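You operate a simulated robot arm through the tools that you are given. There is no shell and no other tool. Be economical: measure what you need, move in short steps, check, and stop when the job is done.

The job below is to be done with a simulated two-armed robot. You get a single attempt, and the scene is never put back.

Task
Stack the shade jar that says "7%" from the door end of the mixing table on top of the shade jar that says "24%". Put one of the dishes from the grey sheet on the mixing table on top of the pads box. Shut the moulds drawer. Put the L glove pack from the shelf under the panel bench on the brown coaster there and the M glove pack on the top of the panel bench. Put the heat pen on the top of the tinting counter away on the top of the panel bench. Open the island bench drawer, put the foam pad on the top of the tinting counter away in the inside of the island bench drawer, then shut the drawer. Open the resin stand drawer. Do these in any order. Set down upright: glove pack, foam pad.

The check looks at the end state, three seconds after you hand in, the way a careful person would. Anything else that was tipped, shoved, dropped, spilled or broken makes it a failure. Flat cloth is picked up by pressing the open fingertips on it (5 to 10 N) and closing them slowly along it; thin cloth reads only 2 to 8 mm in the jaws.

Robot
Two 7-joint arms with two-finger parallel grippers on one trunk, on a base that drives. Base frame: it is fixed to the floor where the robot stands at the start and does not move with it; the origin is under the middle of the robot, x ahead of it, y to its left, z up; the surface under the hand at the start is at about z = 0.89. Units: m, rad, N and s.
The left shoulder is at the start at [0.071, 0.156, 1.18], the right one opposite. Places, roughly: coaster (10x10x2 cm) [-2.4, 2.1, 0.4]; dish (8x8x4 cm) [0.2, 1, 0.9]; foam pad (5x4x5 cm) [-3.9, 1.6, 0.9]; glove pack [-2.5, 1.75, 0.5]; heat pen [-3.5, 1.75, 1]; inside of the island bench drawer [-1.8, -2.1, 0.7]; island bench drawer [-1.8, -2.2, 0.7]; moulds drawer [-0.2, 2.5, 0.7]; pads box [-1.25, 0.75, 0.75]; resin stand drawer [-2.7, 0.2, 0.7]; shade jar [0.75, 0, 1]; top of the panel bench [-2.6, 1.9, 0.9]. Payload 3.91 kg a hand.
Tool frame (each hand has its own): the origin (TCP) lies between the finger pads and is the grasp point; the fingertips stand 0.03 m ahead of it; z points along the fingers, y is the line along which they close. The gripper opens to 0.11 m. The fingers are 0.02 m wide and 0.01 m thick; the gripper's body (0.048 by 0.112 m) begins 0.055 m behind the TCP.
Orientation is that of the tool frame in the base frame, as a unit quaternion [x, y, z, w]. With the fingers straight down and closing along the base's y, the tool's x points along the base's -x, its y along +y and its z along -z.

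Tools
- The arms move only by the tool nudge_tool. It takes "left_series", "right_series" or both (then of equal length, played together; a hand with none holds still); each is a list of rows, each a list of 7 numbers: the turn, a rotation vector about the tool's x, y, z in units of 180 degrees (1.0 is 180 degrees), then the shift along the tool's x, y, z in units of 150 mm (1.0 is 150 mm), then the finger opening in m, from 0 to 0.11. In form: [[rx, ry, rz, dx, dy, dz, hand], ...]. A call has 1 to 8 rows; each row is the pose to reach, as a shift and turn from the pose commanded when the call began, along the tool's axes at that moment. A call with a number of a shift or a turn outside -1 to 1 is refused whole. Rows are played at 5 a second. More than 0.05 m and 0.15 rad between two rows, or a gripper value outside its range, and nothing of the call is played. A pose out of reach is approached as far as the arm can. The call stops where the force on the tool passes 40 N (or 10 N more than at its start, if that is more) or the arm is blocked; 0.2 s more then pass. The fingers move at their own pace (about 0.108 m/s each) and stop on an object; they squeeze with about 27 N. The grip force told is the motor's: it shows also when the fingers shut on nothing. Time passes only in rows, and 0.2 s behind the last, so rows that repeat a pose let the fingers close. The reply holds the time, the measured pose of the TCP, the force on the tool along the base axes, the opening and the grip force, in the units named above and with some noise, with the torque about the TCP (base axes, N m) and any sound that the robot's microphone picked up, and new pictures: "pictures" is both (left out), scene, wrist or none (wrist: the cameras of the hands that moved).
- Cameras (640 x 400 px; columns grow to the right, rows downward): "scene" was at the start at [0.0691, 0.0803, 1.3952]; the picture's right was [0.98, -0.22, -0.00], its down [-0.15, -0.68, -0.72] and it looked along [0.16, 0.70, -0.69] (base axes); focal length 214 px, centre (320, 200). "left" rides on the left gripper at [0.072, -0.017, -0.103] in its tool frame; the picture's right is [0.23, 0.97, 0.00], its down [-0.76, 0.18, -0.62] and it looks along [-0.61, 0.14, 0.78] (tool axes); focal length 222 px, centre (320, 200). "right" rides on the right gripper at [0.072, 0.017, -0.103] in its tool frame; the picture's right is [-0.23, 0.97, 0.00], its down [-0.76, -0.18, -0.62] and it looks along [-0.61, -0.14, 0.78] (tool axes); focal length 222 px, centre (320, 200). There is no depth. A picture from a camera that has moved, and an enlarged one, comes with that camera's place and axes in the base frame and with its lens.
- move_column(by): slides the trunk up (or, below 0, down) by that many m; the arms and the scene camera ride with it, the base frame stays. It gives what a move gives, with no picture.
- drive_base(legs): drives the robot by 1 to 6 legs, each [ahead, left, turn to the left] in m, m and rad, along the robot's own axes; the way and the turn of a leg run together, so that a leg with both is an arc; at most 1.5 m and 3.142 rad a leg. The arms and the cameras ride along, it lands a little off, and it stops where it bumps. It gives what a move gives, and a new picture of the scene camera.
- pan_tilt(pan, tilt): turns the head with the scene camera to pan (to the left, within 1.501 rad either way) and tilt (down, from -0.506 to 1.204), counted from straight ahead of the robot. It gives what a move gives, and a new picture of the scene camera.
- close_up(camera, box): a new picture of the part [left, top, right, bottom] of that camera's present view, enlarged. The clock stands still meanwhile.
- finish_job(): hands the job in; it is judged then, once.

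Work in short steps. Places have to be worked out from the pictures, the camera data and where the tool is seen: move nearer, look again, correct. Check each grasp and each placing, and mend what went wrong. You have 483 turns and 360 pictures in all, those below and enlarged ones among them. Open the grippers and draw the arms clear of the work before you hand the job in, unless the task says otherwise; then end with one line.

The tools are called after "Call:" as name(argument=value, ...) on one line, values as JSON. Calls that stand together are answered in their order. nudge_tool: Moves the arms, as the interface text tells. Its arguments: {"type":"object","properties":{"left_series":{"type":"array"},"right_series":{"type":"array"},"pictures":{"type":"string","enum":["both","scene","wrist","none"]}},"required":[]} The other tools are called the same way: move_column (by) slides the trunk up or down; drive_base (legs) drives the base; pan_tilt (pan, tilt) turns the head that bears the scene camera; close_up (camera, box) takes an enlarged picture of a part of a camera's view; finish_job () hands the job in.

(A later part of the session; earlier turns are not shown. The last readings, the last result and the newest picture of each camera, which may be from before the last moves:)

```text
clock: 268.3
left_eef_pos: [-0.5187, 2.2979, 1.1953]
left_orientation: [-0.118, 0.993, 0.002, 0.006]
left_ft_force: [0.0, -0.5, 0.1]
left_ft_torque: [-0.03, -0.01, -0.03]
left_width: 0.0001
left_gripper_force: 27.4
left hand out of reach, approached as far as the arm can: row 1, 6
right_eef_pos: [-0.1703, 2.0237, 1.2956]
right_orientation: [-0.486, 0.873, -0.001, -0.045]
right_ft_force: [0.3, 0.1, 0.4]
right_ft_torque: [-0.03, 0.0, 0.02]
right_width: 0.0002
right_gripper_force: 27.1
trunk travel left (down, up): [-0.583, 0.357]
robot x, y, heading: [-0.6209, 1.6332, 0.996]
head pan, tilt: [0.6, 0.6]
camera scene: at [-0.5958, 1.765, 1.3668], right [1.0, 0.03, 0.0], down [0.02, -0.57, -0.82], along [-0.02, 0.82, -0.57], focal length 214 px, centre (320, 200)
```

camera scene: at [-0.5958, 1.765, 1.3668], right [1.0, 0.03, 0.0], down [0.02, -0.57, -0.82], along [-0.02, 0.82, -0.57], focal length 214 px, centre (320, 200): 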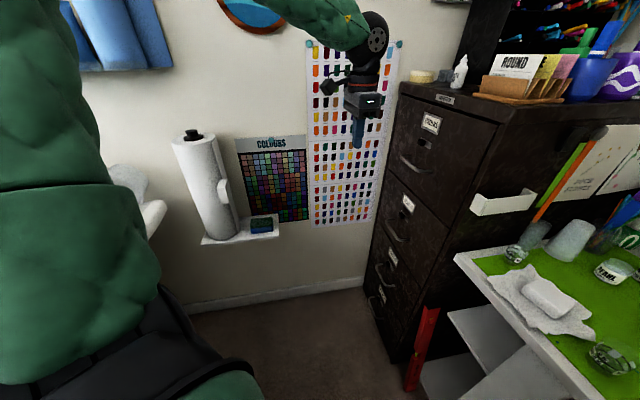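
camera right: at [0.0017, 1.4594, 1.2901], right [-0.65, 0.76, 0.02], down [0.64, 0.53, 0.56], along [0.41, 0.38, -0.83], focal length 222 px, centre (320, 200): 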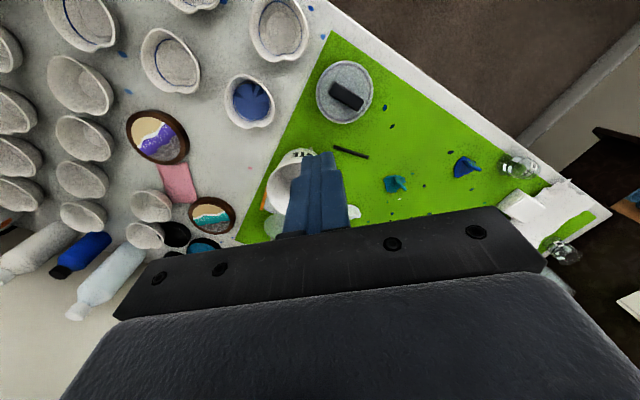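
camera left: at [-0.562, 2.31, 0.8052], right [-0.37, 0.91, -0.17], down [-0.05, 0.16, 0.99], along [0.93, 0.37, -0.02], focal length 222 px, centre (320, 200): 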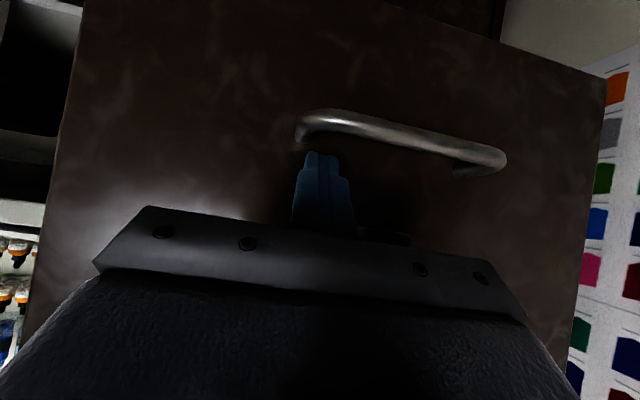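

Leave the aisle the safe way: move −y, turn to face the mixing table, slide out.

Call:
drive_base(legs=[[-0.378, -0.243, 0], [0, 0, -0.75], [-0.09, -0.84, 0], [-0.09, -0.84, 0]])

Call:
pan_tilt(pan=0.3, tilt=0.7)

```text
clock: 281.2
left_eef_pos: [0.1108, -0.0967, 1.1961]
left_orientation: [0.27, 0.963, 0.0, 0.008]
left_ft_force: [0.3, -0.4, -0.2]
left_ft_torque: [0.02, -0.04, -0.01]
left_width: 0.0
left_gripper_force: 26.9
right_eef_pos: [0.1623, -0.5363, 1.2974]
right_orientation: [-0.118, 0.992, 0.015, -0.041]
right_ft_force: [-0.8, 0.1, 0.1]
right_ft_torque: [0.02, 0.0, 0.0]
right_width: 0.0
right_gripper_force: 27.4
trunk travel left (down, up): [-0.583, 0.357]
robot x, y, heading: [-0.4302, -0.4953, 0.219]
head pan, tilt: [0.6, 0.6]
camera scene: at [-0.3208, -0.4211, 1.3669], right [0.73, -0.68, 0.0], down [-0.39, -0.41, -0.82], along [0.56, 0.6, -0.57], focal length 214 px, centre (320, 200)
```

scene: 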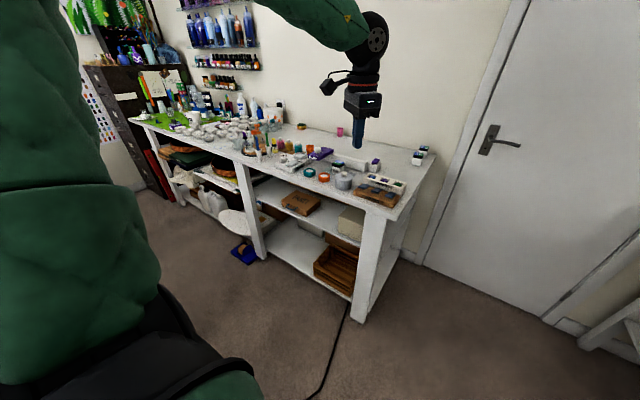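

```text
clock: 282.0
left_eef_pos: [0.1084, -0.098, 1.1961]
left_orientation: [0.27, 0.963, -0.001, 0.007]
left_ft_force: [-0.3, 0.3, 0.7]
left_ft_torque: [0.01, 0.02, -0.01]
left_width: 0.0004
left_gripper_force: 26.5
right_eef_pos: [0.1632, -0.5362, 1.2965]
right_orientation: [-0.119, 0.992, 0.015, -0.041]
right_ft_force: [0.8, -0.7, -0.1]
right_ft_torque: [-0.02, -0.01, -0.01]
right_width: 0.0
right_gripper_force: 27.2
trunk travel left (down, up): [-0.583, 0.357]
robot x, y, heading: [-0.4305, -0.4945, 0.215]
head pan, tilt: [0.3, 0.7]
camera scene: at [-0.3075, -0.4429, 1.3583], right [0.5, -0.87, 0.0], down [-0.56, -0.32, -0.76], along [0.66, 0.38, -0.64], focal length 214 px, centre (320, 200)
```

scene: 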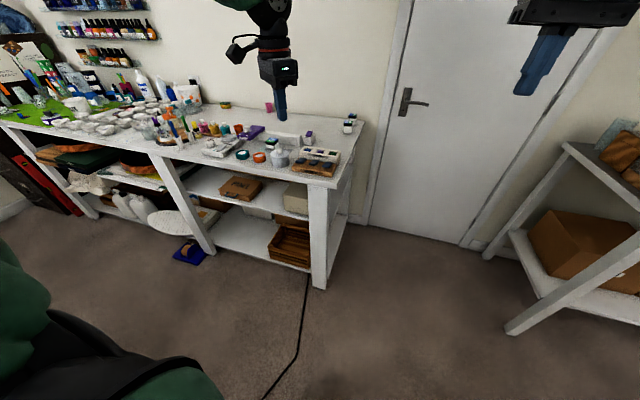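

Now the jars. Drive back to the door end of the table and fix the right hand's slight tilt.

Call:
drive_base(legs=[[0.367, 0.37, 0], [0, 0, -0.215]])

Call:
nudge_tool(right_series=[[0, -0.027, 0, 0, 0, 0, 0.05], [0, -0.027, 0, 0, 0, 0, 0.11]], pictures="none")

Call:
pan_tilt(pan=0.0, tilt=0.8)

```text
clock: 285.8
left_eef_pos: [0.4589, 0.2184, 1.195]
left_orientation: [0.37, 0.929, -0.001, 0.008]
left_ft_force: [0.0, -1.0, 0.3]
left_ft_torque: [0.01, -0.04, -0.01]
left_width: 0.0001
left_gripper_force: 26.9
right_eef_pos: [0.418, -0.222, 1.296]
right_orientation: [-0.011, 0.999, 0.019, -0.039]
right_ft_force: [0.2, -0.1, -0.2]
right_ft_torque: [0.03, -0.02, -0.01]
right_width: 0.0001
right_gripper_force: 26.8
trunk travel left (down, up): [-0.583, 0.357]
robot x, y, heading: [-0.1546, -0.0553, 0.004]
head pan, tilt: [0.3, 0.7]
camera scene: at [-0.0213, -0.0309, 1.3583], right [0.3, -0.95, 0.0], down [-0.61, -0.19, -0.76], along [0.73, 0.23, -0.64], focal length 214 px, centre (320, 200)
```

scene: 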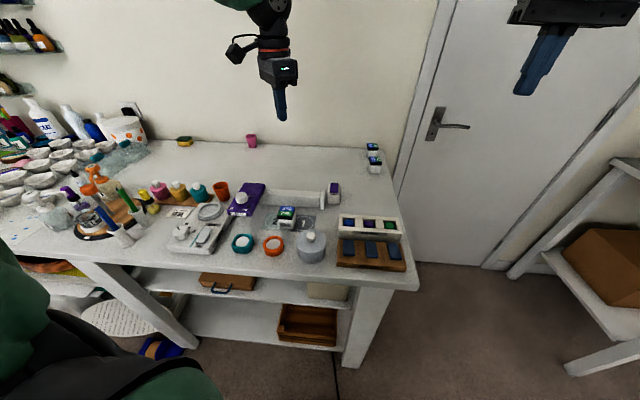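

```text
clock: 286.4
left_eef_pos: [0.4591, 0.2203, 1.1965]
left_orientation: [0.37, 0.929, -0.002, 0.008]
left_ft_force: [0.1, 0.4, 0.2]
left_ft_torque: [0.01, -0.02, 0.01]
left_width: 0.0
left_gripper_force: 27.3
right_eef_pos: [0.4188, -0.22, 1.2948]
right_orientation: [-0.01, 1.0, 0.02, 0.003]
right_ft_force: [0.3, -0.4, -0.3]
right_ft_torque: [0.01, 0.03, 0.02]
right_width: 0.1098
right_gripper_force: 0.0
trunk travel left (down, up): [-0.583, 0.357]
robot x, y, heading: [-0.1522, -0.0573, 0.007]
head pan, tilt: [0.3, 0.7]
```

```text
clock: 287.2
left_eef_pos: [0.4591, 0.2193, 1.1958]
left_orientation: [0.37, 0.929, -0.002, 0.008]
left_ft_force: [-0.2, 0.8, -0.5]
left_ft_torque: [0.03, 0.0, -0.01]
left_width: 0.0001
left_gripper_force: 27.1
right_eef_pos: [0.4187, -0.2196, 1.297]
right_orientation: [-0.01, 1.0, 0.019, 0.003]
right_ft_force: [0.1, 0.0, 0.1]
right_ft_torque: [-0.02, 0.02, 0.02]
right_width: 0.1099
right_gripper_force: 0.1
trunk travel left (down, up): [-0.583, 0.357]
robot x, y, heading: [-0.1542, -0.055, 0.003]
head pan, tilt: [0.0, 0.799]
camera scene: at [-0.0216, -0.0553, 1.35], right [0.01, -1.0, 0.0], down [-0.72, 0.0, -0.7], along [0.7, 0.0, -0.72], focal length 214 px, centre (320, 200)
```

scene: 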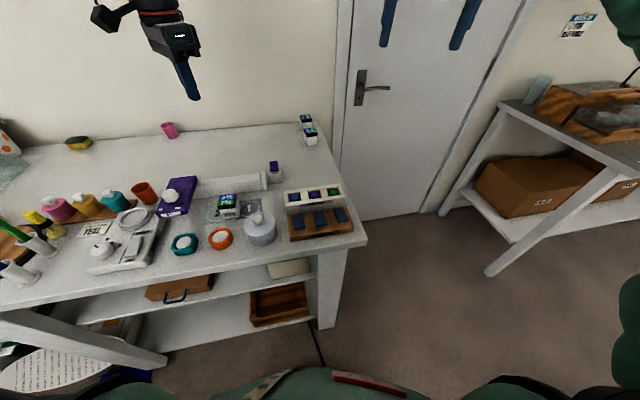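

Bring the left hand above the "3%/7%" jar with nominal orientation.

Call:
nudge_tool(left_series=[[0, 0, -0.04, 0.06, -0.1, 0.1, 0.02], [0, 0, -0.08, 0.11, -0.2, 0.2, 0.04], [0, 0, -0.12, 0.165, -0.3, 0.3, 0.06], [0, 0, -0.16, 0.22, -0.4, 0.4, 0.08], [0, 0, -0.2, 0.275, -0.5, 0.5, 0.1], [0, 0, -0.241, 0.327, -0.594, 0.6, 0.11]], pictures="wrist")

```text
clock: 288.6
left_eef_pos: [0.3688, 0.405, 1.0702]
left_orientation: [0.064, 0.993, -0.102, 0.018]
left_ft_force: [0.3, 0.4, -0.3]
left_ft_torque: [-0.02, 0.0, 0.0]
left_width: 0.1099
left_gripper_force: 0.0
left hand out of reach, approached as far as the arm can: row 1, 2, 3, 4, 5, 6
right_eef_pos: [0.4191, -0.2189, 1.2964]
right_orientation: [-0.01, 1.0, 0.019, 0.002]
right_ft_force: [-0.1, 0.1, -0.1]
right_ft_torque: [-0.03, 0.01, -0.01]
right_width: 0.1102
right_gripper_force: 0.1
trunk travel left (down, up): [-0.583, 0.357]
robot x, y, heading: [-0.1514, -0.057, 0.007]
head pan, tilt: [0.0, 0.799]
camera left: at [0.292, 0.4189, 1.17], right [-0.1, 0.97, -0.21], down [0.76, 0.21, 0.61], along [0.64, -0.1, -0.76], focal length 222 px, centre (320, 200)
```

left: 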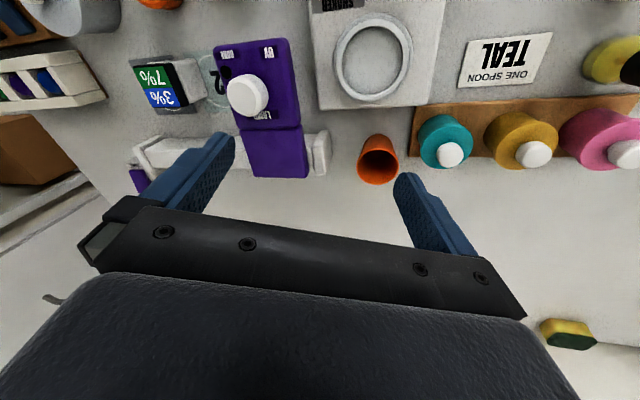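

The left arm can't reach there in its present configuration; send it back out to its side and use the right hand instead.

Call:
nudge_tool(left_series=[[0, 0, 0, 0, 0.2, -0.2, 0.11], [0, 0, 0, 0, 0.4, -0.4, 0.11], [0, 0, 0, 0, 0.6, -0.6, 0.11], [0, 0, 0, 0, 0.8, -0.8, 0.11], [0, 0, 0, 0, 1.0, -1.0, 0.11]], pictures="none")

Call:
nudge_tool(left_series=[[0, 0, 0, -0.1, 0.25, 0, 0.11], [0, 0, 0, -0.2, 0.5, 0, 0.11], [0, 0, 0, -0.3, 0.75, 0, 0.11], [0, 0, 0, -0.4, 1.0, 0, 0.11]], pictures="none")

```text
clock: 289.8
left_eef_pos: [0.3835, 0.5728, 1.1834]
left_orientation: [0.066, 0.992, -0.101, 0.019]
left_ft_force: [-0.2, -1.2, 1.6]
left_ft_torque: [-0.01, 0.04, -0.01]
left_width: 0.1099
left_gripper_force: 0.1
right_eef_pos: [0.4176, -0.2192, 1.2967]
right_orientation: [-0.01, 1.0, 0.019, 0.004]
right_ft_force: [0.4, 0.3, -0.3]
right_ft_torque: [0.0, 0.02, -0.02]
right_width: 0.1099
right_gripper_force: 0.1
trunk travel left (down, up): [-0.583, 0.357]
robot x, y, heading: [-0.154, -0.0535, 0.004]
head pan, tilt: [0.0, 0.799]
```

```text
clock: 290.8
left_eef_pos: [0.4653, 0.7115, 1.152]
left_orientation: [0.065, 0.992, -0.102, 0.018]
left_ft_force: [0.6, -0.2, -0.1]
left_ft_torque: [-0.04, 0.03, -0.03]
left_width: 0.1099
left_gripper_force: 0.2
right_eef_pos: [0.4192, -0.2186, 1.2962]
right_orientation: [-0.011, 1.0, 0.019, 0.002]
right_ft_force: [-0.2, -0.9, 1.1]
right_ft_torque: [0.0, 0.02, 0.0]
right_width: 0.1102
right_gripper_force: 0.1
trunk travel left (down, up): [-0.583, 0.357]
robot x, y, heading: [-0.1536, -0.0546, 0.009]
head pan, tilt: [0.0, 0.799]
```

Level the left hand, then shift the base left 0.27 m so the right hand can take the jar.

Call:
nudge_tool(left_series=[[-0.034, 0, 0, 0, 0, -0.2, 0.11], [-0.0675, 0, 0, 0, 0, -0.4, 0.11]], pictures="none")

Call:
drive_base(legs=[[-0.05, 0.27, 0]])

Call:
nudge_tool(right_series=[[0, 0, 0, 0, 0.2, 0.2, 0.11], [0, 0, 0, 0, 0.4, 0.4, 0.11], [0, 0, 0, 0, 0.6, 0.6, 0.11], [0, 0, 0, 0, 0.7, 0.8, 0.11], [0, 0, 0, 0, 0.75, 1.0, 0.11]], pictures="wrist")

```text
clock: 291.4
left_eef_pos: [0.4617, 0.7219, 1.2112]
left_orientation: [0.063, 0.998, 0.003, 0.026]
left_ft_force: [1.1, 0.3, 0.2]
left_ft_torque: [0.0, 0.0, -0.02]
left_width: 0.1098
left_gripper_force: 0.1
right_eef_pos: [0.4178, -0.2191, 1.2981]
right_orientation: [-0.011, 1.0, 0.019, 0.002]
right_ft_force: [-0.8, 0.4, -0.3]
right_ft_torque: [0.0, -0.07, 0.03]
right_width: 0.1098
right_gripper_force: 0.1
trunk travel left (down, up): [-0.583, 0.357]
robot x, y, heading: [-0.1558, -0.0524, 0.004]
head pan, tilt: [0.0, 0.799]
```

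```text
clock: 293.4
left_eef_pos: [0.409, 0.996, 1.2114]
left_orientation: [0.063, 0.998, 0.004, 0.025]
left_ft_force: [-0.1, 1.0, 0.7]
left_ft_torque: [-0.02, -0.01, 0.02]
left_width: 0.1102
left_gripper_force: 0.1
right_eef_pos: [0.367, 0.0543, 1.2968]
right_orientation: [-0.013, 1.0, 0.019, 0.004]
right_ft_force: [-1.0, 0.7, -0.5]
right_ft_torque: [-0.01, 0.01, -0.02]
right_width: 0.1101
right_gripper_force: 0.1
trunk travel left (down, up): [-0.583, 0.357]
robot x, y, heading: [-0.205, 0.2136, 0.008]
head pan, tilt: [0.0, 0.799]
camera scene: at [-0.0735, 0.2181, 1.35], right [0.01, -1.0, 0.0], down [-0.72, -0.01, -0.7], along [0.7, 0.0, -0.72], focal length 214 px, centre (320, 200)
```

scene: 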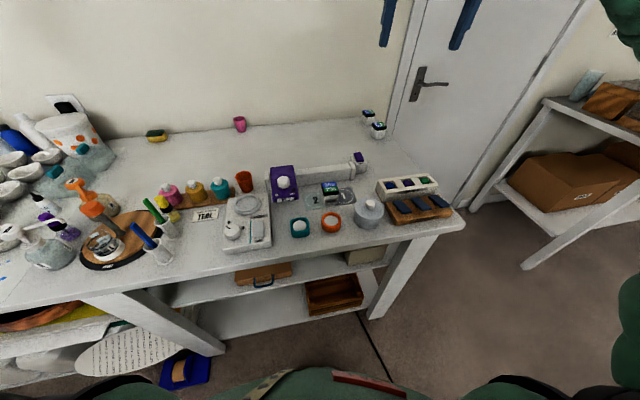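

```text
clock: 294.6
left_eef_pos: [0.4093, 0.9952, 1.2114]
left_orientation: [0.062, 0.998, 0.003, 0.024]
left_ft_force: [-0.6, -1.0, -0.7]
left_ft_torque: [0.02, 0.01, 0.04]
left_width: 0.1102
left_gripper_force: 0.0
right_eef_pos: [0.3673, 0.1735, 1.1505]
right_orientation: [-0.012, 1.0, 0.018, 0.004]
right_ft_force: [1.3, 0.4, 0.7]
right_ft_torque: [-0.02, 0.01, -0.01]
right_width: 0.11
right_gripper_force: 0.0
trunk travel left (down, up): [-0.583, 0.357]
robot x, y, heading: [-0.21, 0.2183, 0.016]
head pan, tilt: [0.0, 0.799]
camera right: at [0.2948, 0.1834, 1.2538], right [0.2, 0.98, 0.04], down [0.76, -0.18, 0.62], along [0.61, -0.1, -0.78], focal length 222 px, centre (320, 200)
```

right: 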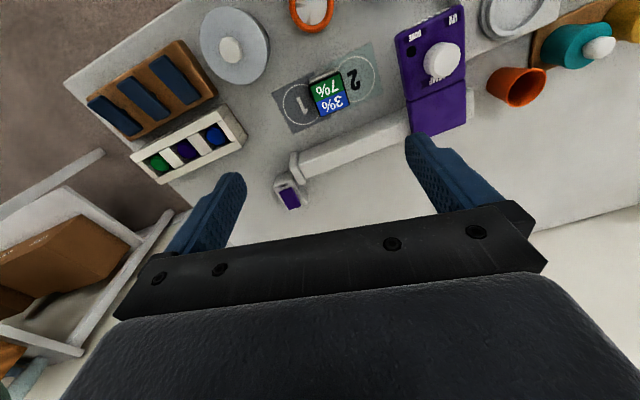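

Jar "3%/7%" at [0.369, 0.192]. Align slightly (5°) and descend part way.

Call:
nudge_tool(right_series=[[0, 0, -0.03, 0, 0.12, 0.2, 0.1], [0, 0, -0.03, 0, 0.12, 0.4, 0.1], [0, 0, -0.03, 0, 0.12, 0.6, 0.1], [0, 0, -0.03, 0, 0.12, 0.8, 0.1], [0, 0, -0.03, 0, 0.12, 0.8, 0.1]], pictures="wrist")

```text
clock: 295.8
left_eef_pos: [0.4095, 0.9957, 1.2122]
left_orientation: [0.063, 0.998, 0.004, 0.025]
left_ft_force: [0.8, 0.5, 0.4]
left_ft_torque: [-0.03, -0.01, 0.0]
left_width: 0.1101
left_gripper_force: 0.1
right_eef_pos: [0.3649, 0.1957, 1.032]
right_orientation: [-0.06, 0.998, 0.02, 0.005]
right_ft_force: [-0.1, 0.9, 0.0]
right_ft_torque: [0.0, 0.04, 0.02]
right_width: 0.1002
right_gripper_force: 0.1
trunk travel left (down, up): [-0.583, 0.357]
robot x, y, heading: [-0.2028, 0.2184, 0.007]
head pan, tilt: [0.0, 0.799]
camera right: at [0.2918, 0.1984, 1.1349], right [0.11, 0.99, 0.04], down [0.77, -0.11, 0.62], along [0.62, -0.04, -0.78], focal length 222 px, centre (320, 200)
```

right: 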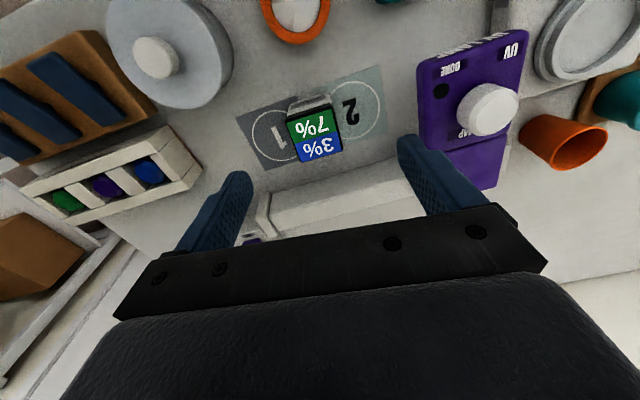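

Aligned. Descend and grip the jar.

Call:
nudge_tool(right_series=[[0, 0, 0, -0.01, -0.03, 0.25, 0.1], [0, 0, 0, -0.01, -0.03, 0.5, 0.1], [0, 0, 0, -0.01, -0.03, 0.71, 0.1], [0, 0, 0, -0.01, -0.03, 0.71, 0.07], [0, 0, 0, -0.01, -0.03, 0.71, 0.04], [0, 0, 0, -0.01, -0.03, 0.71, 0.02], [0, 0, 0, -0.01, -0.03, 0.71, 0.02]], pictures="wrist")

```text
clock: 297.4
left_eef_pos: [0.4088, 0.995, 1.211]
left_orientation: [0.063, 0.998, 0.003, 0.025]
left_ft_force: [-0.2, 0.5, 0.6]
left_ft_torque: [0.03, 0.03, 0.02]
left_width: 0.1098
left_gripper_force: 0.1
right_eef_pos: [0.3671, 0.1944, 0.9247]
right_orientation: [-0.059, 0.998, 0.019, 0.003]
right_ft_force: [0.0, -0.9, 0.8]
right_ft_torque: [-0.03, -0.03, 0.0]
right_width: 0.0437
right_gripper_force: 26.1
trunk travel left (down, up): [-0.583, 0.357]
robot x, y, heading: [-0.2051, 0.2137, 0.009]
head pan, tilt: [0.0, 0.799]
camera right: at [0.2932, 0.1977, 1.0282], right [0.11, 0.99, 0.04], down [0.77, -0.11, 0.62], along [0.62, -0.04, -0.78], focal length 222 px, centre (320, 200)
```

right: 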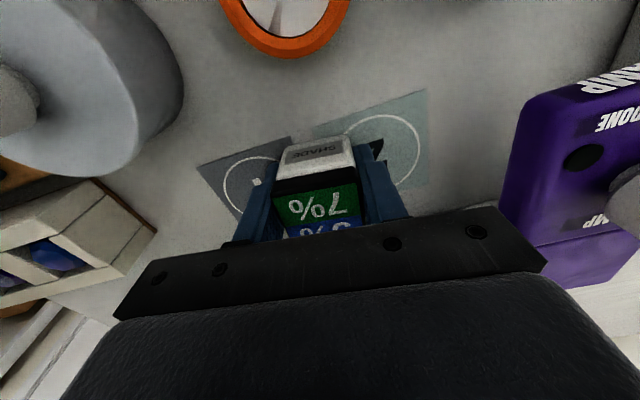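

Gripped. Lift 0.17 m and drive toward the door-end jars.

Call:
nudge_tool(right_series=[[0, 0, 0, 0, 0, -0.15, 0.02], [0, 0, 0, 0, 0, -0.4, 0.02], [0, 0, 0, 0, 0, -0.7, 0.02], [0, 0, 0, 0, 0, -1.0, 0.02]], pictures="none")

Call:
drive_base(legs=[[0.0, -0.25, 0], [0.16, 0, 0]])

Call:
nudge_tool(right_series=[[0, 0, 0, -0.3, 0, -0.1, 0.02], [0, 0, 0, -0.6, 0, -0.2, 0.02], [0, 0, 0, -0.9, 0, -0.2, 0.02]], pictures="wrist")

Call:
close_up(camera="scene", box=[220, 60, 440, 200])

```text
clock: 298.4
left_eef_pos: [0.4086, 0.996, 1.2125]
left_orientation: [0.062, 0.998, 0.004, 0.025]
left_ft_force: [-0.1, -0.3, 0.3]
left_ft_torque: [-0.03, -0.04, -0.02]
left_width: 0.1101
left_gripper_force: 0.1
right_eef_pos: [0.3665, 0.1905, 1.0761]
right_orientation: [-0.059, 0.998, 0.019, 0.004]
right_ft_force: [0.3, -0.4, -1.5]
right_ft_torque: [0.01, 0.0, -0.01]
right_width: 0.0437
right_gripper_force: 27.5
trunk travel left (down, up): [-0.583, 0.357]
robot x, y, heading: [-0.2063, 0.2152, 0.01]
head pan, tilt: [0.0, 0.799]
```

```text
clock: 301.2
left_eef_pos: [0.5756, 0.7423, 1.2107]
left_orientation: [0.063, 0.998, 0.004, 0.025]
left_ft_force: [0.2, 0.2, -0.4]
left_ft_torque: [-0.01, 0.03, -0.03]
left_width: 0.1101
left_gripper_force: 0.1
right_eef_pos: [0.529, -0.0613, 1.0733]
right_orientation: [-0.057, 0.998, 0.02, 0.003]
right_ft_force: [0.0, 0.3, -1.3]
right_ft_torque: [-0.01, 0.01, 0.01]
right_width: 0.0437
right_gripper_force: 27.1
trunk travel left (down, up): [-0.583, 0.357]
robot x, y, heading: [-0.0447, -0.0316, 0.003]
head pan, tilt: [0.0, 0.799]
camera scene: at [0.0895, -0.0326, 1.3499], right [0.0, -1.0, 0.0], down [-0.72, 0.0, -0.7], along [0.7, 0.0, -0.72], focal length 214 px, centre (320, 200)
```

scene: 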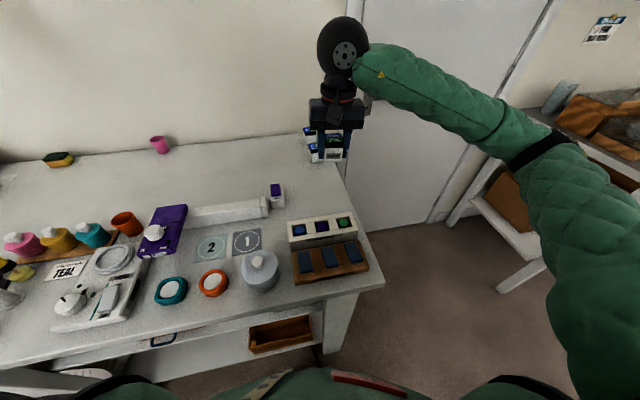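

```text
clock: 302.0
left_eef_pos: [0.5748, 0.7433, 1.2103]
left_orientation: [0.065, 0.998, 0.004, 0.025]
left_ft_force: [-1.0, -0.2, 0.4]
left_ft_torque: [-0.01, 0.0, 0.06]
left_width: 0.1099
left_gripper_force: 0.1
right_eef_pos: [0.6611, -0.0457, 1.1071]
right_orientation: [-0.058, 0.998, 0.02, 0.004]
right_ft_force: [0.3, 0.2, -0.8]
right_ft_torque: [0.0, 0.01, 0.04]
right_width: 0.0436
right_gripper_force: 27.4
trunk travel left (down, up): [-0.583, 0.357]
robot x, y, heading: [-0.0461, -0.0337, 0.001]
head pan, tilt: [0.0, 0.799]
camera right: at [0.5882, -0.0424, 1.2102], right [0.12, 0.99, 0.04], down [0.77, -0.12, 0.62], along [0.62, -0.04, -0.78], focal length 222 px, centre (320, 200)
```

right: 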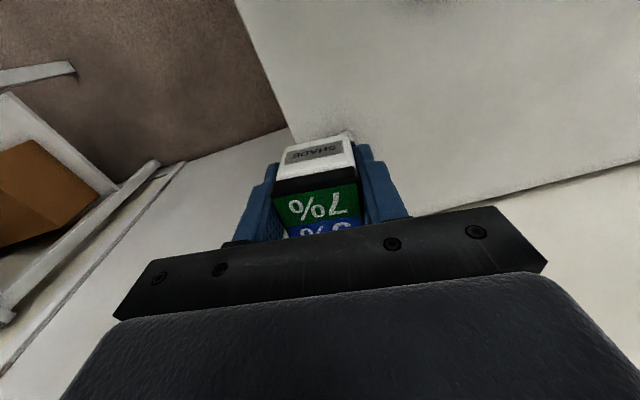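

```text
2.86 times, centred on (330, 130) of scene
camera zoom: at [0.0883, -0.0323, 1.3499], right [0.0, -1.0, 0.0], down [-0.72, 0.0, -0.7], along [0.7, 0.0, -0.72], focal length 613 px, centre (291, 400)
```

zoom: 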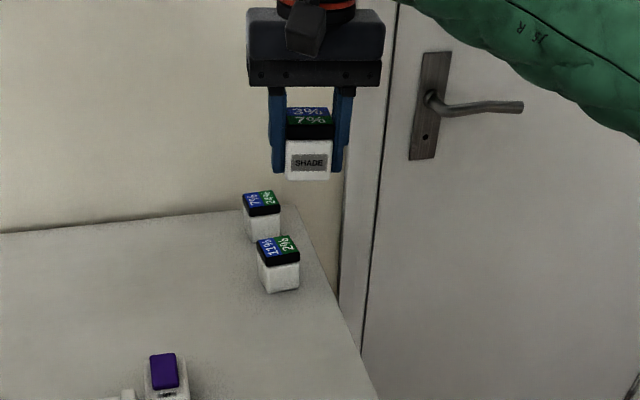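

A ("7%/24%") is the far one at ≈[0.859, 0.008]. Move over it.

Call:
nudge_tool(right_series=[[0, 0, 0, -0.3, 0.06, 0, 0.02], [0, 0, 0, -0.6, 0.12, 0, 0.02], [0, 0, 0, -0.9, 0.2, 0, 0.02]], pictures="none")

Call:
nudge_tool(right_series=[[0, 0, 0, -0.2, 0, 0, 0.02], [0, 0, 0, -0.45, 0.0, 0.2, 0.02], [0, 0, 0, -0.45, 0.0, 0.4, 0.02], [0, 0, 0, -0.45, 0.0, 0.4, 0.02]], pictures="wrist")

Call:
close_up(camera="scene", box=[250, 60, 390, 160])

```text
clock: 302.8
left_eef_pos: [0.5751, 0.7442, 1.209]
left_orientation: [0.065, 0.998, 0.003, 0.025]
left_ft_force: [0.3, -0.1, -0.5]
left_ft_torque: [-0.02, -0.01, 0.01]
left_width: 0.1101
left_gripper_force: 0.0
right_eef_pos: [0.7953, -0.0005, 1.1106]
right_orientation: [-0.056, 0.998, 0.019, 0.003]
right_ft_force: [0.6, 1.1, -1.7]
right_ft_torque: [-0.02, 0.01, 0.02]
right_width: 0.0438
right_gripper_force: 26.8
trunk travel left (down, up): [-0.583, 0.357]
robot x, y, heading: [-0.0478, -0.032, -0.001]
head pan, tilt: [0.0, 0.799]
```

```text
clock: 303.8
left_eef_pos: [0.5742, 0.7447, 1.2107]
left_orientation: [0.064, 0.998, 0.004, 0.025]
left_ft_force: [-0.5, 0.7, 0.1]
left_ft_torque: [0.0, 0.02, -0.01]
left_width: 0.11
left_gripper_force: 0.0
right_eef_pos: [0.8609, 0.0082, 1.0496]
right_orientation: [-0.057, 0.998, 0.02, 0.004]
right_ft_force: [0.4, -0.9, -1.3]
right_ft_torque: [0.04, 0.02, -0.02]
right_width: 0.0436
right_gripper_force: 26.6
trunk travel left (down, up): [-0.583, 0.357]
robot x, y, heading: [-0.0442, -0.0349, -0.002]
head pan, tilt: [0.0, 0.799]
camera right: at [0.7873, 0.0131, 1.1531], right [0.12, 0.99, 0.04], down [0.77, -0.11, 0.62], along [0.62, -0.04, -0.78], focal length 222 px, centre (320, 200)
```

right: 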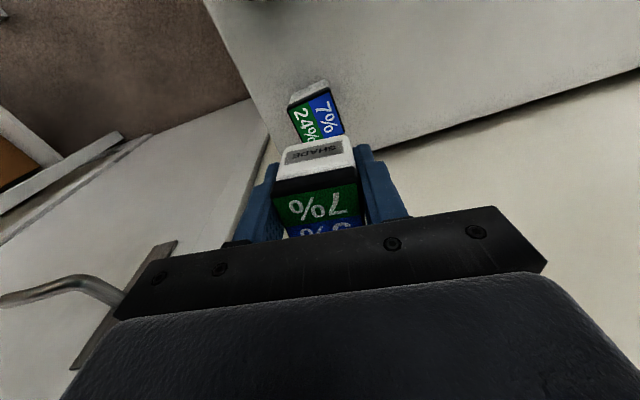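

```text
4.00 times, centred on (320, 110) of scene
camera zoom: at [0.0881, -0.0317, 1.35], right [0.0, -1.0, 0.0], down [-0.72, 0.0, -0.7], along [0.7, 0.0, -0.72], focal length 858 px, centre (320, 560)
```

zoom: 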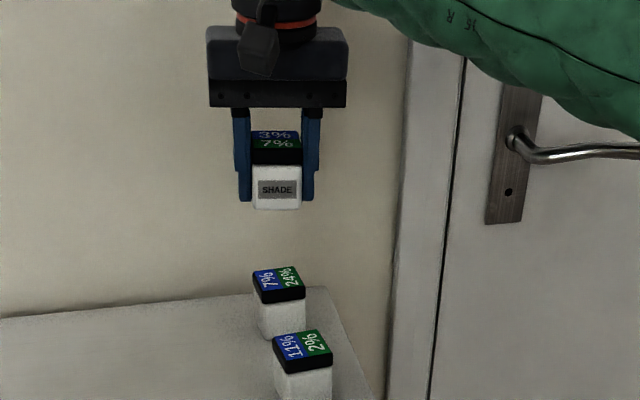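

Aligned above the jar. Lower to just above it.

Call:
nudge_tool(right_series=[[0, 0, -0.025, 0, 0.013, 0.15, 0.02], [0, 0, -0.025, 0, 0.013, 0.3, 0.02], [0, 0, -0.025, 0, 0.013, 0.42, 0.02], [0, 0, -0.025, 0, 0.013, 0.42, 0.02]], pictures="none")

Call:
close_up(camera="scene", box=[280, 80, 360, 160])

```text
clock: 304.8
left_eef_pos: [0.5737, 0.7425, 1.2107]
left_orientation: [0.064, 0.998, 0.003, 0.024]
left_ft_force: [0.2, 0.1, 0.0]
left_ft_torque: [0.02, 0.0, 0.01]
left_width: 0.1104
left_gripper_force: 0.0
right_eef_pos: [0.8589, 0.0114, 0.9874]
right_orientation: [-0.096, 0.995, 0.019, 0.005]
right_ft_force: [0.1, 0.0, -0.6]
right_ft_torque: [0.02, -0.01, 0.02]
right_width: 0.0438
right_gripper_force: 27.0
trunk travel left (down, up): [-0.583, 0.357]
robot x, y, heading: [-0.0468, -0.0291, -0.001]
head pan, tilt: [0.0, 0.799]
```

```text
5.00 times, centred on (320, 120) of scene
camera zoom: at [0.088, -0.0324, 1.35], right [0.0, -1.0, 0.0], down [-0.72, 0.0, -0.7], along [0.7, 0.0, -0.72], focal length 1072 px, centre (320, 600)
```

zoom: 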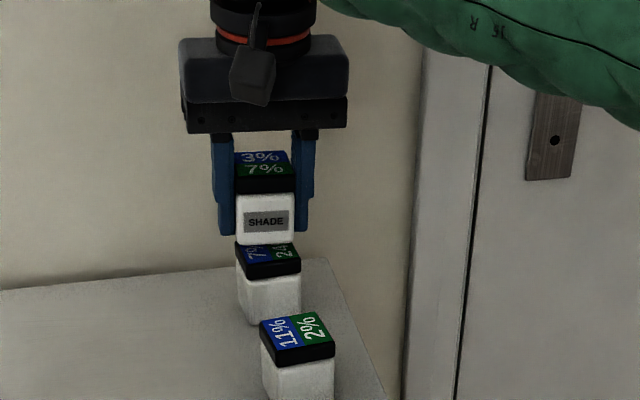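

Call:
nudge_tool(right_series=[[0, 0, 0, 0, 0, 0.03, 0.02], [0, 0, 0, 0, 0, 0.03, 0.02]], pictures="none")

Call:
nudge_tool(right_series=[[0, 0, 0, 0, 0, 0.03, 0.02], [0, 0, 0, 0, 0, 0.03, 0.02]], pictures="none")

```text
clock: 305.4
left_eef_pos: [0.5747, 0.7432, 1.2102]
left_orientation: [0.064, 0.998, 0.004, 0.025]
left_ft_force: [0.4, 0.6, -0.3]
left_ft_torque: [-0.01, 0.0, 0.02]
left_width: 0.1099
left_gripper_force: 0.1
right_eef_pos: [0.8599, 0.0126, 0.9827]
right_orientation: [-0.097, 0.995, 0.019, 0.004]
right_ft_force: [0.5, 0.9, -0.8]
right_ft_torque: [0.04, 0.0, 0.01]
right_width: 0.0437
right_gripper_force: 27.2
trunk travel left (down, up): [-0.583, 0.357]
robot x, y, heading: [-0.0443, -0.0324, 0.002]
head pan, tilt: [0.0, 0.799]
```

```text
clock: 306.0
left_eef_pos: [0.5746, 0.7423, 1.2112]
left_orientation: [0.064, 0.998, 0.003, 0.025]
left_ft_force: [0.5, -0.3, -0.1]
left_ft_torque: [-0.01, 0.0, 0.03]
left_width: 0.1101
left_gripper_force: 0.0
right_eef_pos: [0.86, 0.0117, 0.9787]
right_orientation: [-0.095, 0.995, 0.019, 0.004]
right_ft_force: [0.0, -0.4, 1.9]
right_ft_torque: [-0.05, 0.04, 0.01]
right_width: 0.0438
right_gripper_force: 26.9
trunk travel left (down, up): [-0.583, 0.357]
robot x, y, heading: [-0.0431, -0.0334, 0.001]
head pan, tilt: [0.0, 0.799]
```

Contact begins. 2 mm more, then open and rise.

Call:
nudge_tool(right_series=[[0, 0, 0, 0, 0, 0.012, 0.02], [0, 0, 0, 0, 0, 0.012, 0.05], [0, 0, 0, 0, 0, 0.012, 0.065], [0, 0, 0, 0, 0, 0.012, 0.075], [0, 0, 0, 0, 0, -0.1, 0.075], [0, 0, 0, 0, 0, -0.3, 0.075], [0, 0, 0, 0, 0, -0.6, 0.075]], pictures="wrist")

Call:
close_up(camera="scene", box=[280, 80, 360, 160])

```text
clock: 307.6
left_eef_pos: [0.5733, 0.743, 1.2103]
left_orientation: [0.065, 0.998, 0.004, 0.026]
left_ft_force: [0.0, 0.4, 0.4]
left_ft_torque: [-0.02, -0.04, 0.03]
left_width: 0.1102
left_gripper_force: 0.1
right_eef_pos: [0.858, 0.0092, 1.0691]
right_orientation: [-0.096, 0.995, 0.019, 0.005]
right_ft_force: [-0.3, 0.2, -0.1]
right_ft_torque: [-0.03, -0.01, 0.0]
right_width: 0.0752
right_gripper_force: 0.1
trunk travel left (down, up): [-0.583, 0.357]
robot x, y, heading: [-0.0451, -0.0307, 0.008]
head pan, tilt: [0.0, 0.799]
camera right: at [0.7841, 0.0062, 1.1723], right [0.04, 1.0, 0.04], down [0.78, -0.05, 0.63], along [0.63, 0.01, -0.78], focal length 222 px, centre (320, 200)
```

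right: 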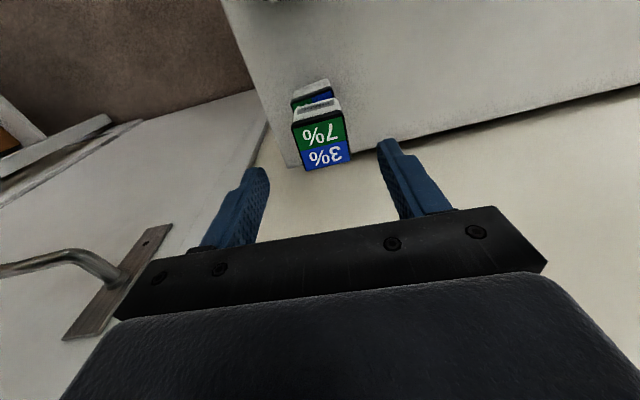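

```text
5.00 times, centred on (320, 120) of scene
camera zoom: at [0.0869, -0.0322, 1.35], right [0.0, -1.0, 0.0], down [-0.72, 0.0, -0.7], along [0.7, 0.0, -0.72], focal length 1072 px, centre (320, 600)
```

zoom: 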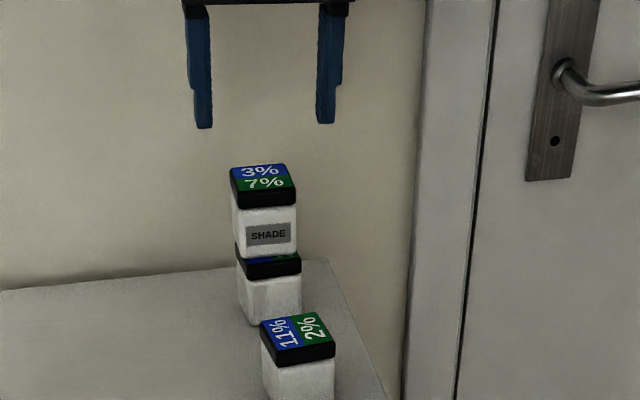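

Stacked. Retract both hands to compact travel poses.

Call:
nudge_tool(left_series=[[0, 0, 0, 0, -0.25, 0, 0.11], [0, 0, 0, 0, -0.5, 0, 0.11], [0, 0, 0, 0, -0.75, 0, 0.11], [0, 0, 0, 0, -1.0, 0, 0.11]], right_series=[[0, 0, 0.0, 0.2, -0.1, -0.2, 0.075], [0, 0, 0.0, 0.4, -0.15, -0.4, 0.075], [0, 0, 0.0, 0.65, -0.2, -0.5, 0.075], [0, 0, 0.0, 0.9, -0.3, -0.6, 0.075]], pictures="none")

Call:
nudge_tool(left_series=[[0, 0, 0, 0, -0.25, 0, 0.11], [0, 0, 0, 0, -0.5, 0, 0.11], [0, 0, 0, 0, -0.75, 0, 0.11], [0, 0, 0, 0, -1.0, 0, 0.11]], right_series=[[0, 0, 0.02, 0.25, -0.15, 0, 0.075], [0, 0, 0.04, 0.5, -0.3, 0, 0.075], [0, 0, 0.06, 0.75, -0.45, 0, 0.075], [0, 0, 0.06, 0.9, -0.6, 0, 0.075]], pictures="none")

Call:
drive_base(legs=[[-0.5, -0.3, 0], [0, 0, 1.5]])

```text
clock: 308.6
left_eef_pos: [0.5535, 0.5946, 1.2119]
left_orientation: [0.064, 0.998, 0.005, 0.027]
left_ft_force: [0.1, 0.0, -0.9]
left_ft_torque: [0.02, -0.04, 0.01]
left_width: 0.1098
left_gripper_force: 0.1
right_eef_pos: [0.7316, -0.0686, 1.1557]
right_orientation: [-0.096, 0.995, 0.02, 0.005]
right_ft_force: [-0.1, -0.9, -0.6]
right_ft_torque: [-0.02, -0.02, -0.03]
right_width: 0.075
right_gripper_force: 0.1
trunk travel left (down, up): [-0.583, 0.357]
robot x, y, heading: [-0.0465, -0.0327, 0.001]
head pan, tilt: [0.0, 0.799]
```

```text
clock: 309.6
left_eef_pos: [0.5364, 0.5018, 1.2136]
left_orientation: [0.086, 0.996, -0.013, 0.027]
left_ft_force: [-0.7, 0.2, -0.3]
left_ft_torque: [0.01, 0.0, 0.02]
left_width: 0.11
left_gripper_force: 0.1
left hand out of reach, approached as far as the arm can: row 2, 3, 4
right_eef_pos: [0.6184, -0.18, 1.1507]
right_orientation: [0.0, 1.0, 0.02, 0.003]
right_ft_force: [0.4, 0.1, 0.2]
right_ft_torque: [0.02, 0.02, -0.01]
right_width: 0.075
right_gripper_force: 0.0
trunk travel left (down, up): [-0.583, 0.357]
robot x, y, heading: [-0.0399, -0.0309, 0.006]
head pan, tilt: [0.0, 0.799]
```

```text
clock: 316.6
left_eef_pos: [-1.0463, 0.2807, 1.2104]
left_orientation: [-0.621, 0.783, 0.008, 0.029]
left_ft_force: [-0.8, 0.0, -1.0]
left_ft_torque: [0.01, 0.01, 0.01]
left_width: 0.1097
left_gripper_force: 0.1
right_eef_pos: [-0.3613, 0.3228, 1.15]
right_orientation: [-0.687, 0.726, 0.017, -0.012]
right_ft_force: [0.3, -0.7, 0.0]
right_ft_torque: [0.01, -0.01, 0.01]
right_width: 0.0752
right_gripper_force: 0.1
trunk travel left (down, up): [-0.583, 0.357]
robot x, y, heading: [-0.5434, -0.3315, 1.515]
head pan, tilt: [0.0, 0.799]
camera scene: at [-0.5368, -0.1999, 1.35], right [1.0, -0.06, 0.0], down [-0.04, -0.72, -0.7], along [0.04, 0.7, -0.72], focal length 214 px, centre (320, 200)
```

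scene: 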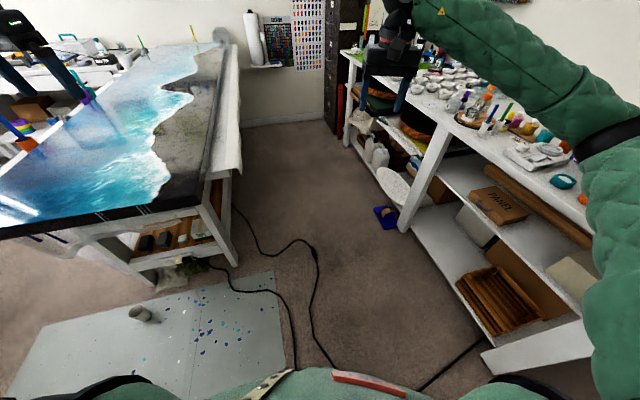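

Back away from the lamp area and turn to face −x to survey the rest of the room.

Call:
drive_base(legs=[[-0.35, 0.0, 0], [0, 0, 1.5]])

Call:
pan_tilt(pan=0.0, tilt=0.35)

Call:
pan_tilt(pan=-0.9, tilt=0.35)

Call:
pan_tilt(pan=0.9, tilt=0.35)

```text
clock: 322.6
left_eef_pos: [-1.2, -1.1475, 1.2105]
left_orientation: [0.99, -0.14, -0.025, -0.016]
left_ft_force: [-0.6, 0.9, 1.1]
left_ft_torque: [-0.03, 0.03, 0.01]
left_width: 0.1102
left_gripper_force: 0.1
right_eef_pos: [-1.2063, -0.4604, 1.1497]
right_orientation: [0.998, -0.053, -0.004, 0.019]
right_ft_force: [-0.5, -0.2, -0.1]
right_ft_torque: [-0.01, 0.0, -0.01]
right_width: 0.0751
right_gripper_force: 0.0
trunk travel left (down, up): [-0.583, 0.357]
robot x, y, heading: [-0.5624, -0.6789, 3.032]
head pan, tilt: [0.0, 0.799]
camera scene: at [-0.6939, -0.6649, 1.35], right [0.11, 0.99, 0.0], down [0.71, -0.08, -0.7], along [-0.69, 0.07, -0.72], focal length 214 px, centre (320, 200)
```

scene: 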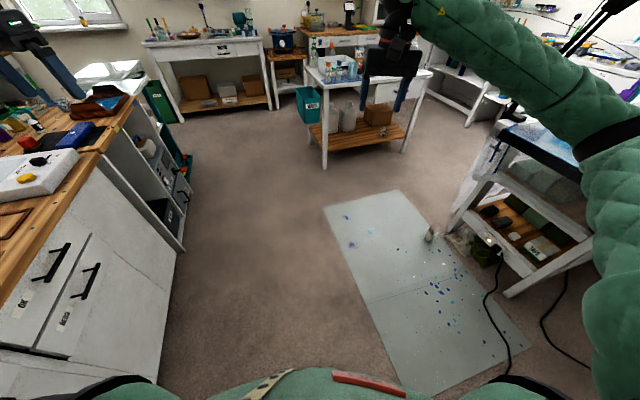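

```text
clock: 323.4
left_eef_pos: [-1.1997, -1.1457, 1.2108]
left_orientation: [0.99, -0.14, -0.025, -0.015]
left_ft_force: [0.8, 0.6, -0.4]
left_ft_torque: [-0.01, 0.03, 0.02]
left_width: 0.11
left_gripper_force: 0.0
right_eef_pos: [-1.2083, -0.461, 1.149]
right_orientation: [0.998, -0.055, -0.004, 0.02]
right_ft_force: [-0.7, -0.2, -0.5]
right_ft_torque: [0.0, 0.0, 0.01]
right_width: 0.0751
right_gripper_force: 0.1
trunk travel left (down, up): [-0.583, 0.357]
robot x, y, heading: [-0.5598, -0.6771, 3.032]
head pan, tilt: [0.0, 0.351]
camera scene: at [-0.7063, -0.6633, 1.3896], right [0.11, 0.99, 0.0], down [0.34, -0.04, -0.94], along [-0.93, 0.1, -0.34], focal length 214 px, centre (320, 200)
```

scene: 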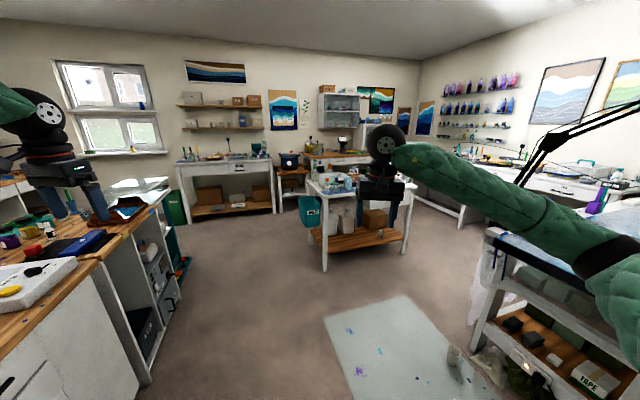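

```text
clock: 324.6
left_eef_pos: [-1.1999, -1.1471, 1.2117]
left_orientation: [0.99, -0.14, -0.025, -0.016]
left_ft_force: [0.3, 0.3, -0.5]
left_ft_torque: [0.0, -0.02, 0.03]
left_width: 0.11
left_gripper_force: 0.1
right_eef_pos: [-1.2073, -0.46, 1.1491]
right_orientation: [0.998, -0.054, -0.004, 0.02]
right_ft_force: [-0.2, 0.5, 0.3]
right_ft_torque: [0.01, -0.02, 0.04]
right_width: 0.0748
right_gripper_force: 0.0
trunk travel left (down, up): [-0.583, 0.357]
robot x, y, heading: [-0.5653, -0.6768, 3.034]
head pan, tilt: [-0.901, 0.351]
camera scene: at [-0.6635, -0.5946, 1.3897], right [0.85, 0.53, 0.0], down [0.18, -0.29, -0.94], along [-0.5, 0.79, -0.34], focal length 214 px, centre (320, 200)
```

scene: 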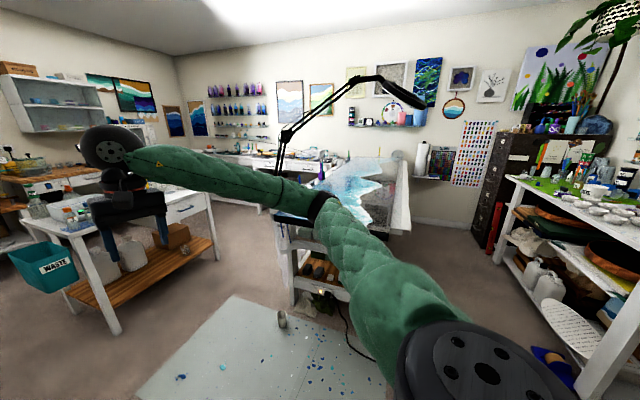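

```text
clock: 326.4
left_eef_pos: [-1.2003, -1.1482, 1.2116]
left_orientation: [0.99, -0.14, -0.026, -0.016]
left_ft_force: [0.4, 0.5, -0.3]
left_ft_torque: [0.02, -0.02, 0.02]
left_width: 0.1098
left_gripper_force: 0.1
right_eef_pos: [-1.207, -0.4617, 1.1495]
right_orientation: [0.998, -0.054, -0.004, 0.021]
right_ft_force: [0.7, 0.2, -0.4]
right_ft_torque: [0.02, 0.02, -0.01]
right_width: 0.0753
right_gripper_force: 0.1
trunk travel left (down, up): [-0.583, 0.357]
robot x, y, heading: [-0.5643, -0.6817, 3.036]
head pan, tilt: [0.901, 0.351]
camera scene: at [-0.6791, -0.7396, 1.3897], right [-0.71, 0.7, 0.0], down [0.24, 0.24, -0.94], along [-0.66, -0.67, -0.34], focal length 214 px, centre (320, 200)
```

scene: 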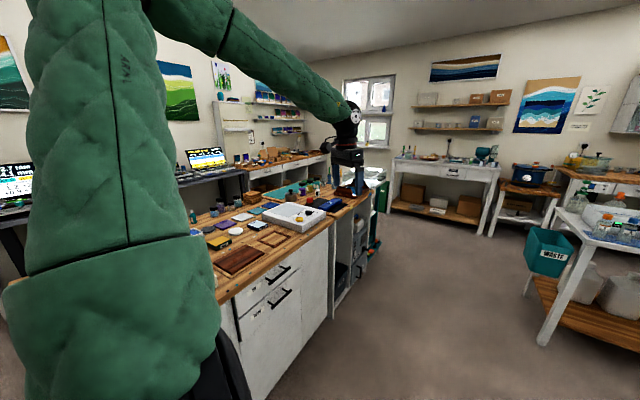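

Layout is clear: resin stand drawer faces +x at ≈[−2.65, 0.2]; the island drawer faces −y; the counters are to the north-west. I drive west first.

Call:
drive_base(legs=[[1.41, -0.076, 0]])

Call:
pan_tilt(pan=-1.2, tilt=0.4)

Call:
pan_tilt(pan=-0.5, tilt=0.4)

```text
clock: 333.6
left_eef_pos: [-2.6148, -0.9023, 1.2115]
left_orientation: [0.989, -0.146, -0.025, -0.017]
left_ft_force: [-1.0, -0.4, 0.2]
left_ft_torque: [-0.01, 0.03, -0.02]
left_width: 0.1101
left_gripper_force: 0.1
right_eef_pos: [-2.6147, -0.2164, 1.1502]
right_orientation: [0.998, -0.06, -0.003, 0.02]
right_ft_force: [0.1, 0.3, -0.2]
right_ft_torque: [0.0, 0.03, 0.06]
right_width: 0.0749
right_gripper_force: 0.0
trunk travel left (down, up): [-0.583, 0.357]
robot x, y, heading: [-1.9733, -0.442, 3.021]
head pan, tilt: [0.901, 0.351]
camera scene: at [-2.0892, -0.501, 1.3896], right [-0.7, 0.71, 0.0], down [0.24, 0.24, -0.94], along [-0.67, -0.66, -0.34], focal length 214 px, centre (320, 200)
```

scene: 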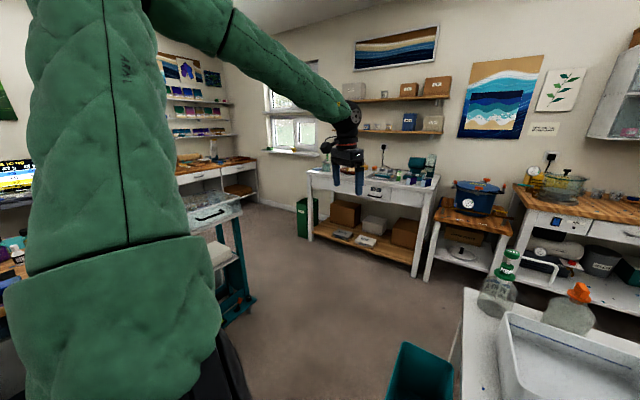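

```text
clock: 335.6
left_eef_pos: [-2.6146, -0.9021, 1.2108]
left_orientation: [0.989, -0.145, -0.025, -0.016]
left_ft_force: [0.2, 0.3, -0.4]
left_ft_torque: [-0.02, 0.01, -0.05]
left_width: 0.11
left_gripper_force: 0.1
right_eef_pos: [-2.6141, -0.2151, 1.1494]
right_orientation: [0.998, -0.059, -0.004, 0.02]
right_ft_force: [-0.4, -0.3, 0.0]
right_ft_torque: [0.04, 0.01, 0.03]
right_width: 0.0748
right_gripper_force: 0.1
trunk travel left (down, up): [-0.583, 0.357]
robot x, y, heading: [-1.9743, -0.4372, 3.018]
head pan, tilt: [-1.201, 0.4]
camera scene: at [-2.0459, -0.3457, 1.3851], right [0.97, 0.25, 0.0], down [0.1, -0.38, -0.92], along [-0.23, 0.89, -0.39], focal length 214 px, centre (320, 200)
```

scene: 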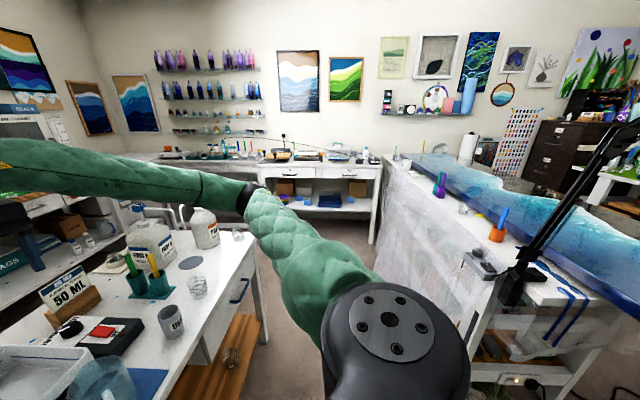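

```text
clock: 336.6
left_eef_pos: [-2.6133, -0.9026, 1.2119]
left_orientation: [0.989, -0.146, -0.025, -0.016]
left_ft_force: [-0.9, -0.3, 0.8]
left_ft_torque: [-0.01, 0.01, -0.04]
left_width: 0.1098
left_gripper_force: 0.1
right_eef_pos: [-2.614, -0.216, 1.1481]
right_orientation: [0.998, -0.059, -0.004, 0.02]
right_ft_force: [0.2, 0.8, 0.0]
right_ft_torque: [0.02, -0.03, 0.0]
right_width: 0.0751
right_gripper_force: 0.1
trunk travel left (down, up): [-0.583, 0.357]
robot x, y, heading: [-1.9735, -0.4377, 3.019]
head pan, tilt: [-0.499, 0.4]
camera scene: at [-2.0983, -0.3817, 1.3851], right [0.58, 0.81, 0.0], down [0.32, -0.23, -0.92], along [-0.75, 0.53, -0.39], focal length 214 px, centre (320, 200)
```

scene: 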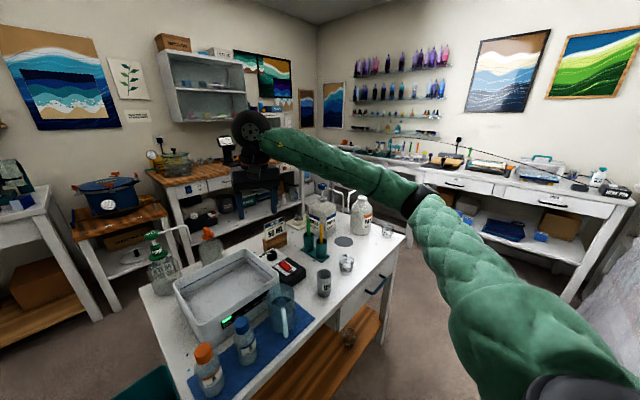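

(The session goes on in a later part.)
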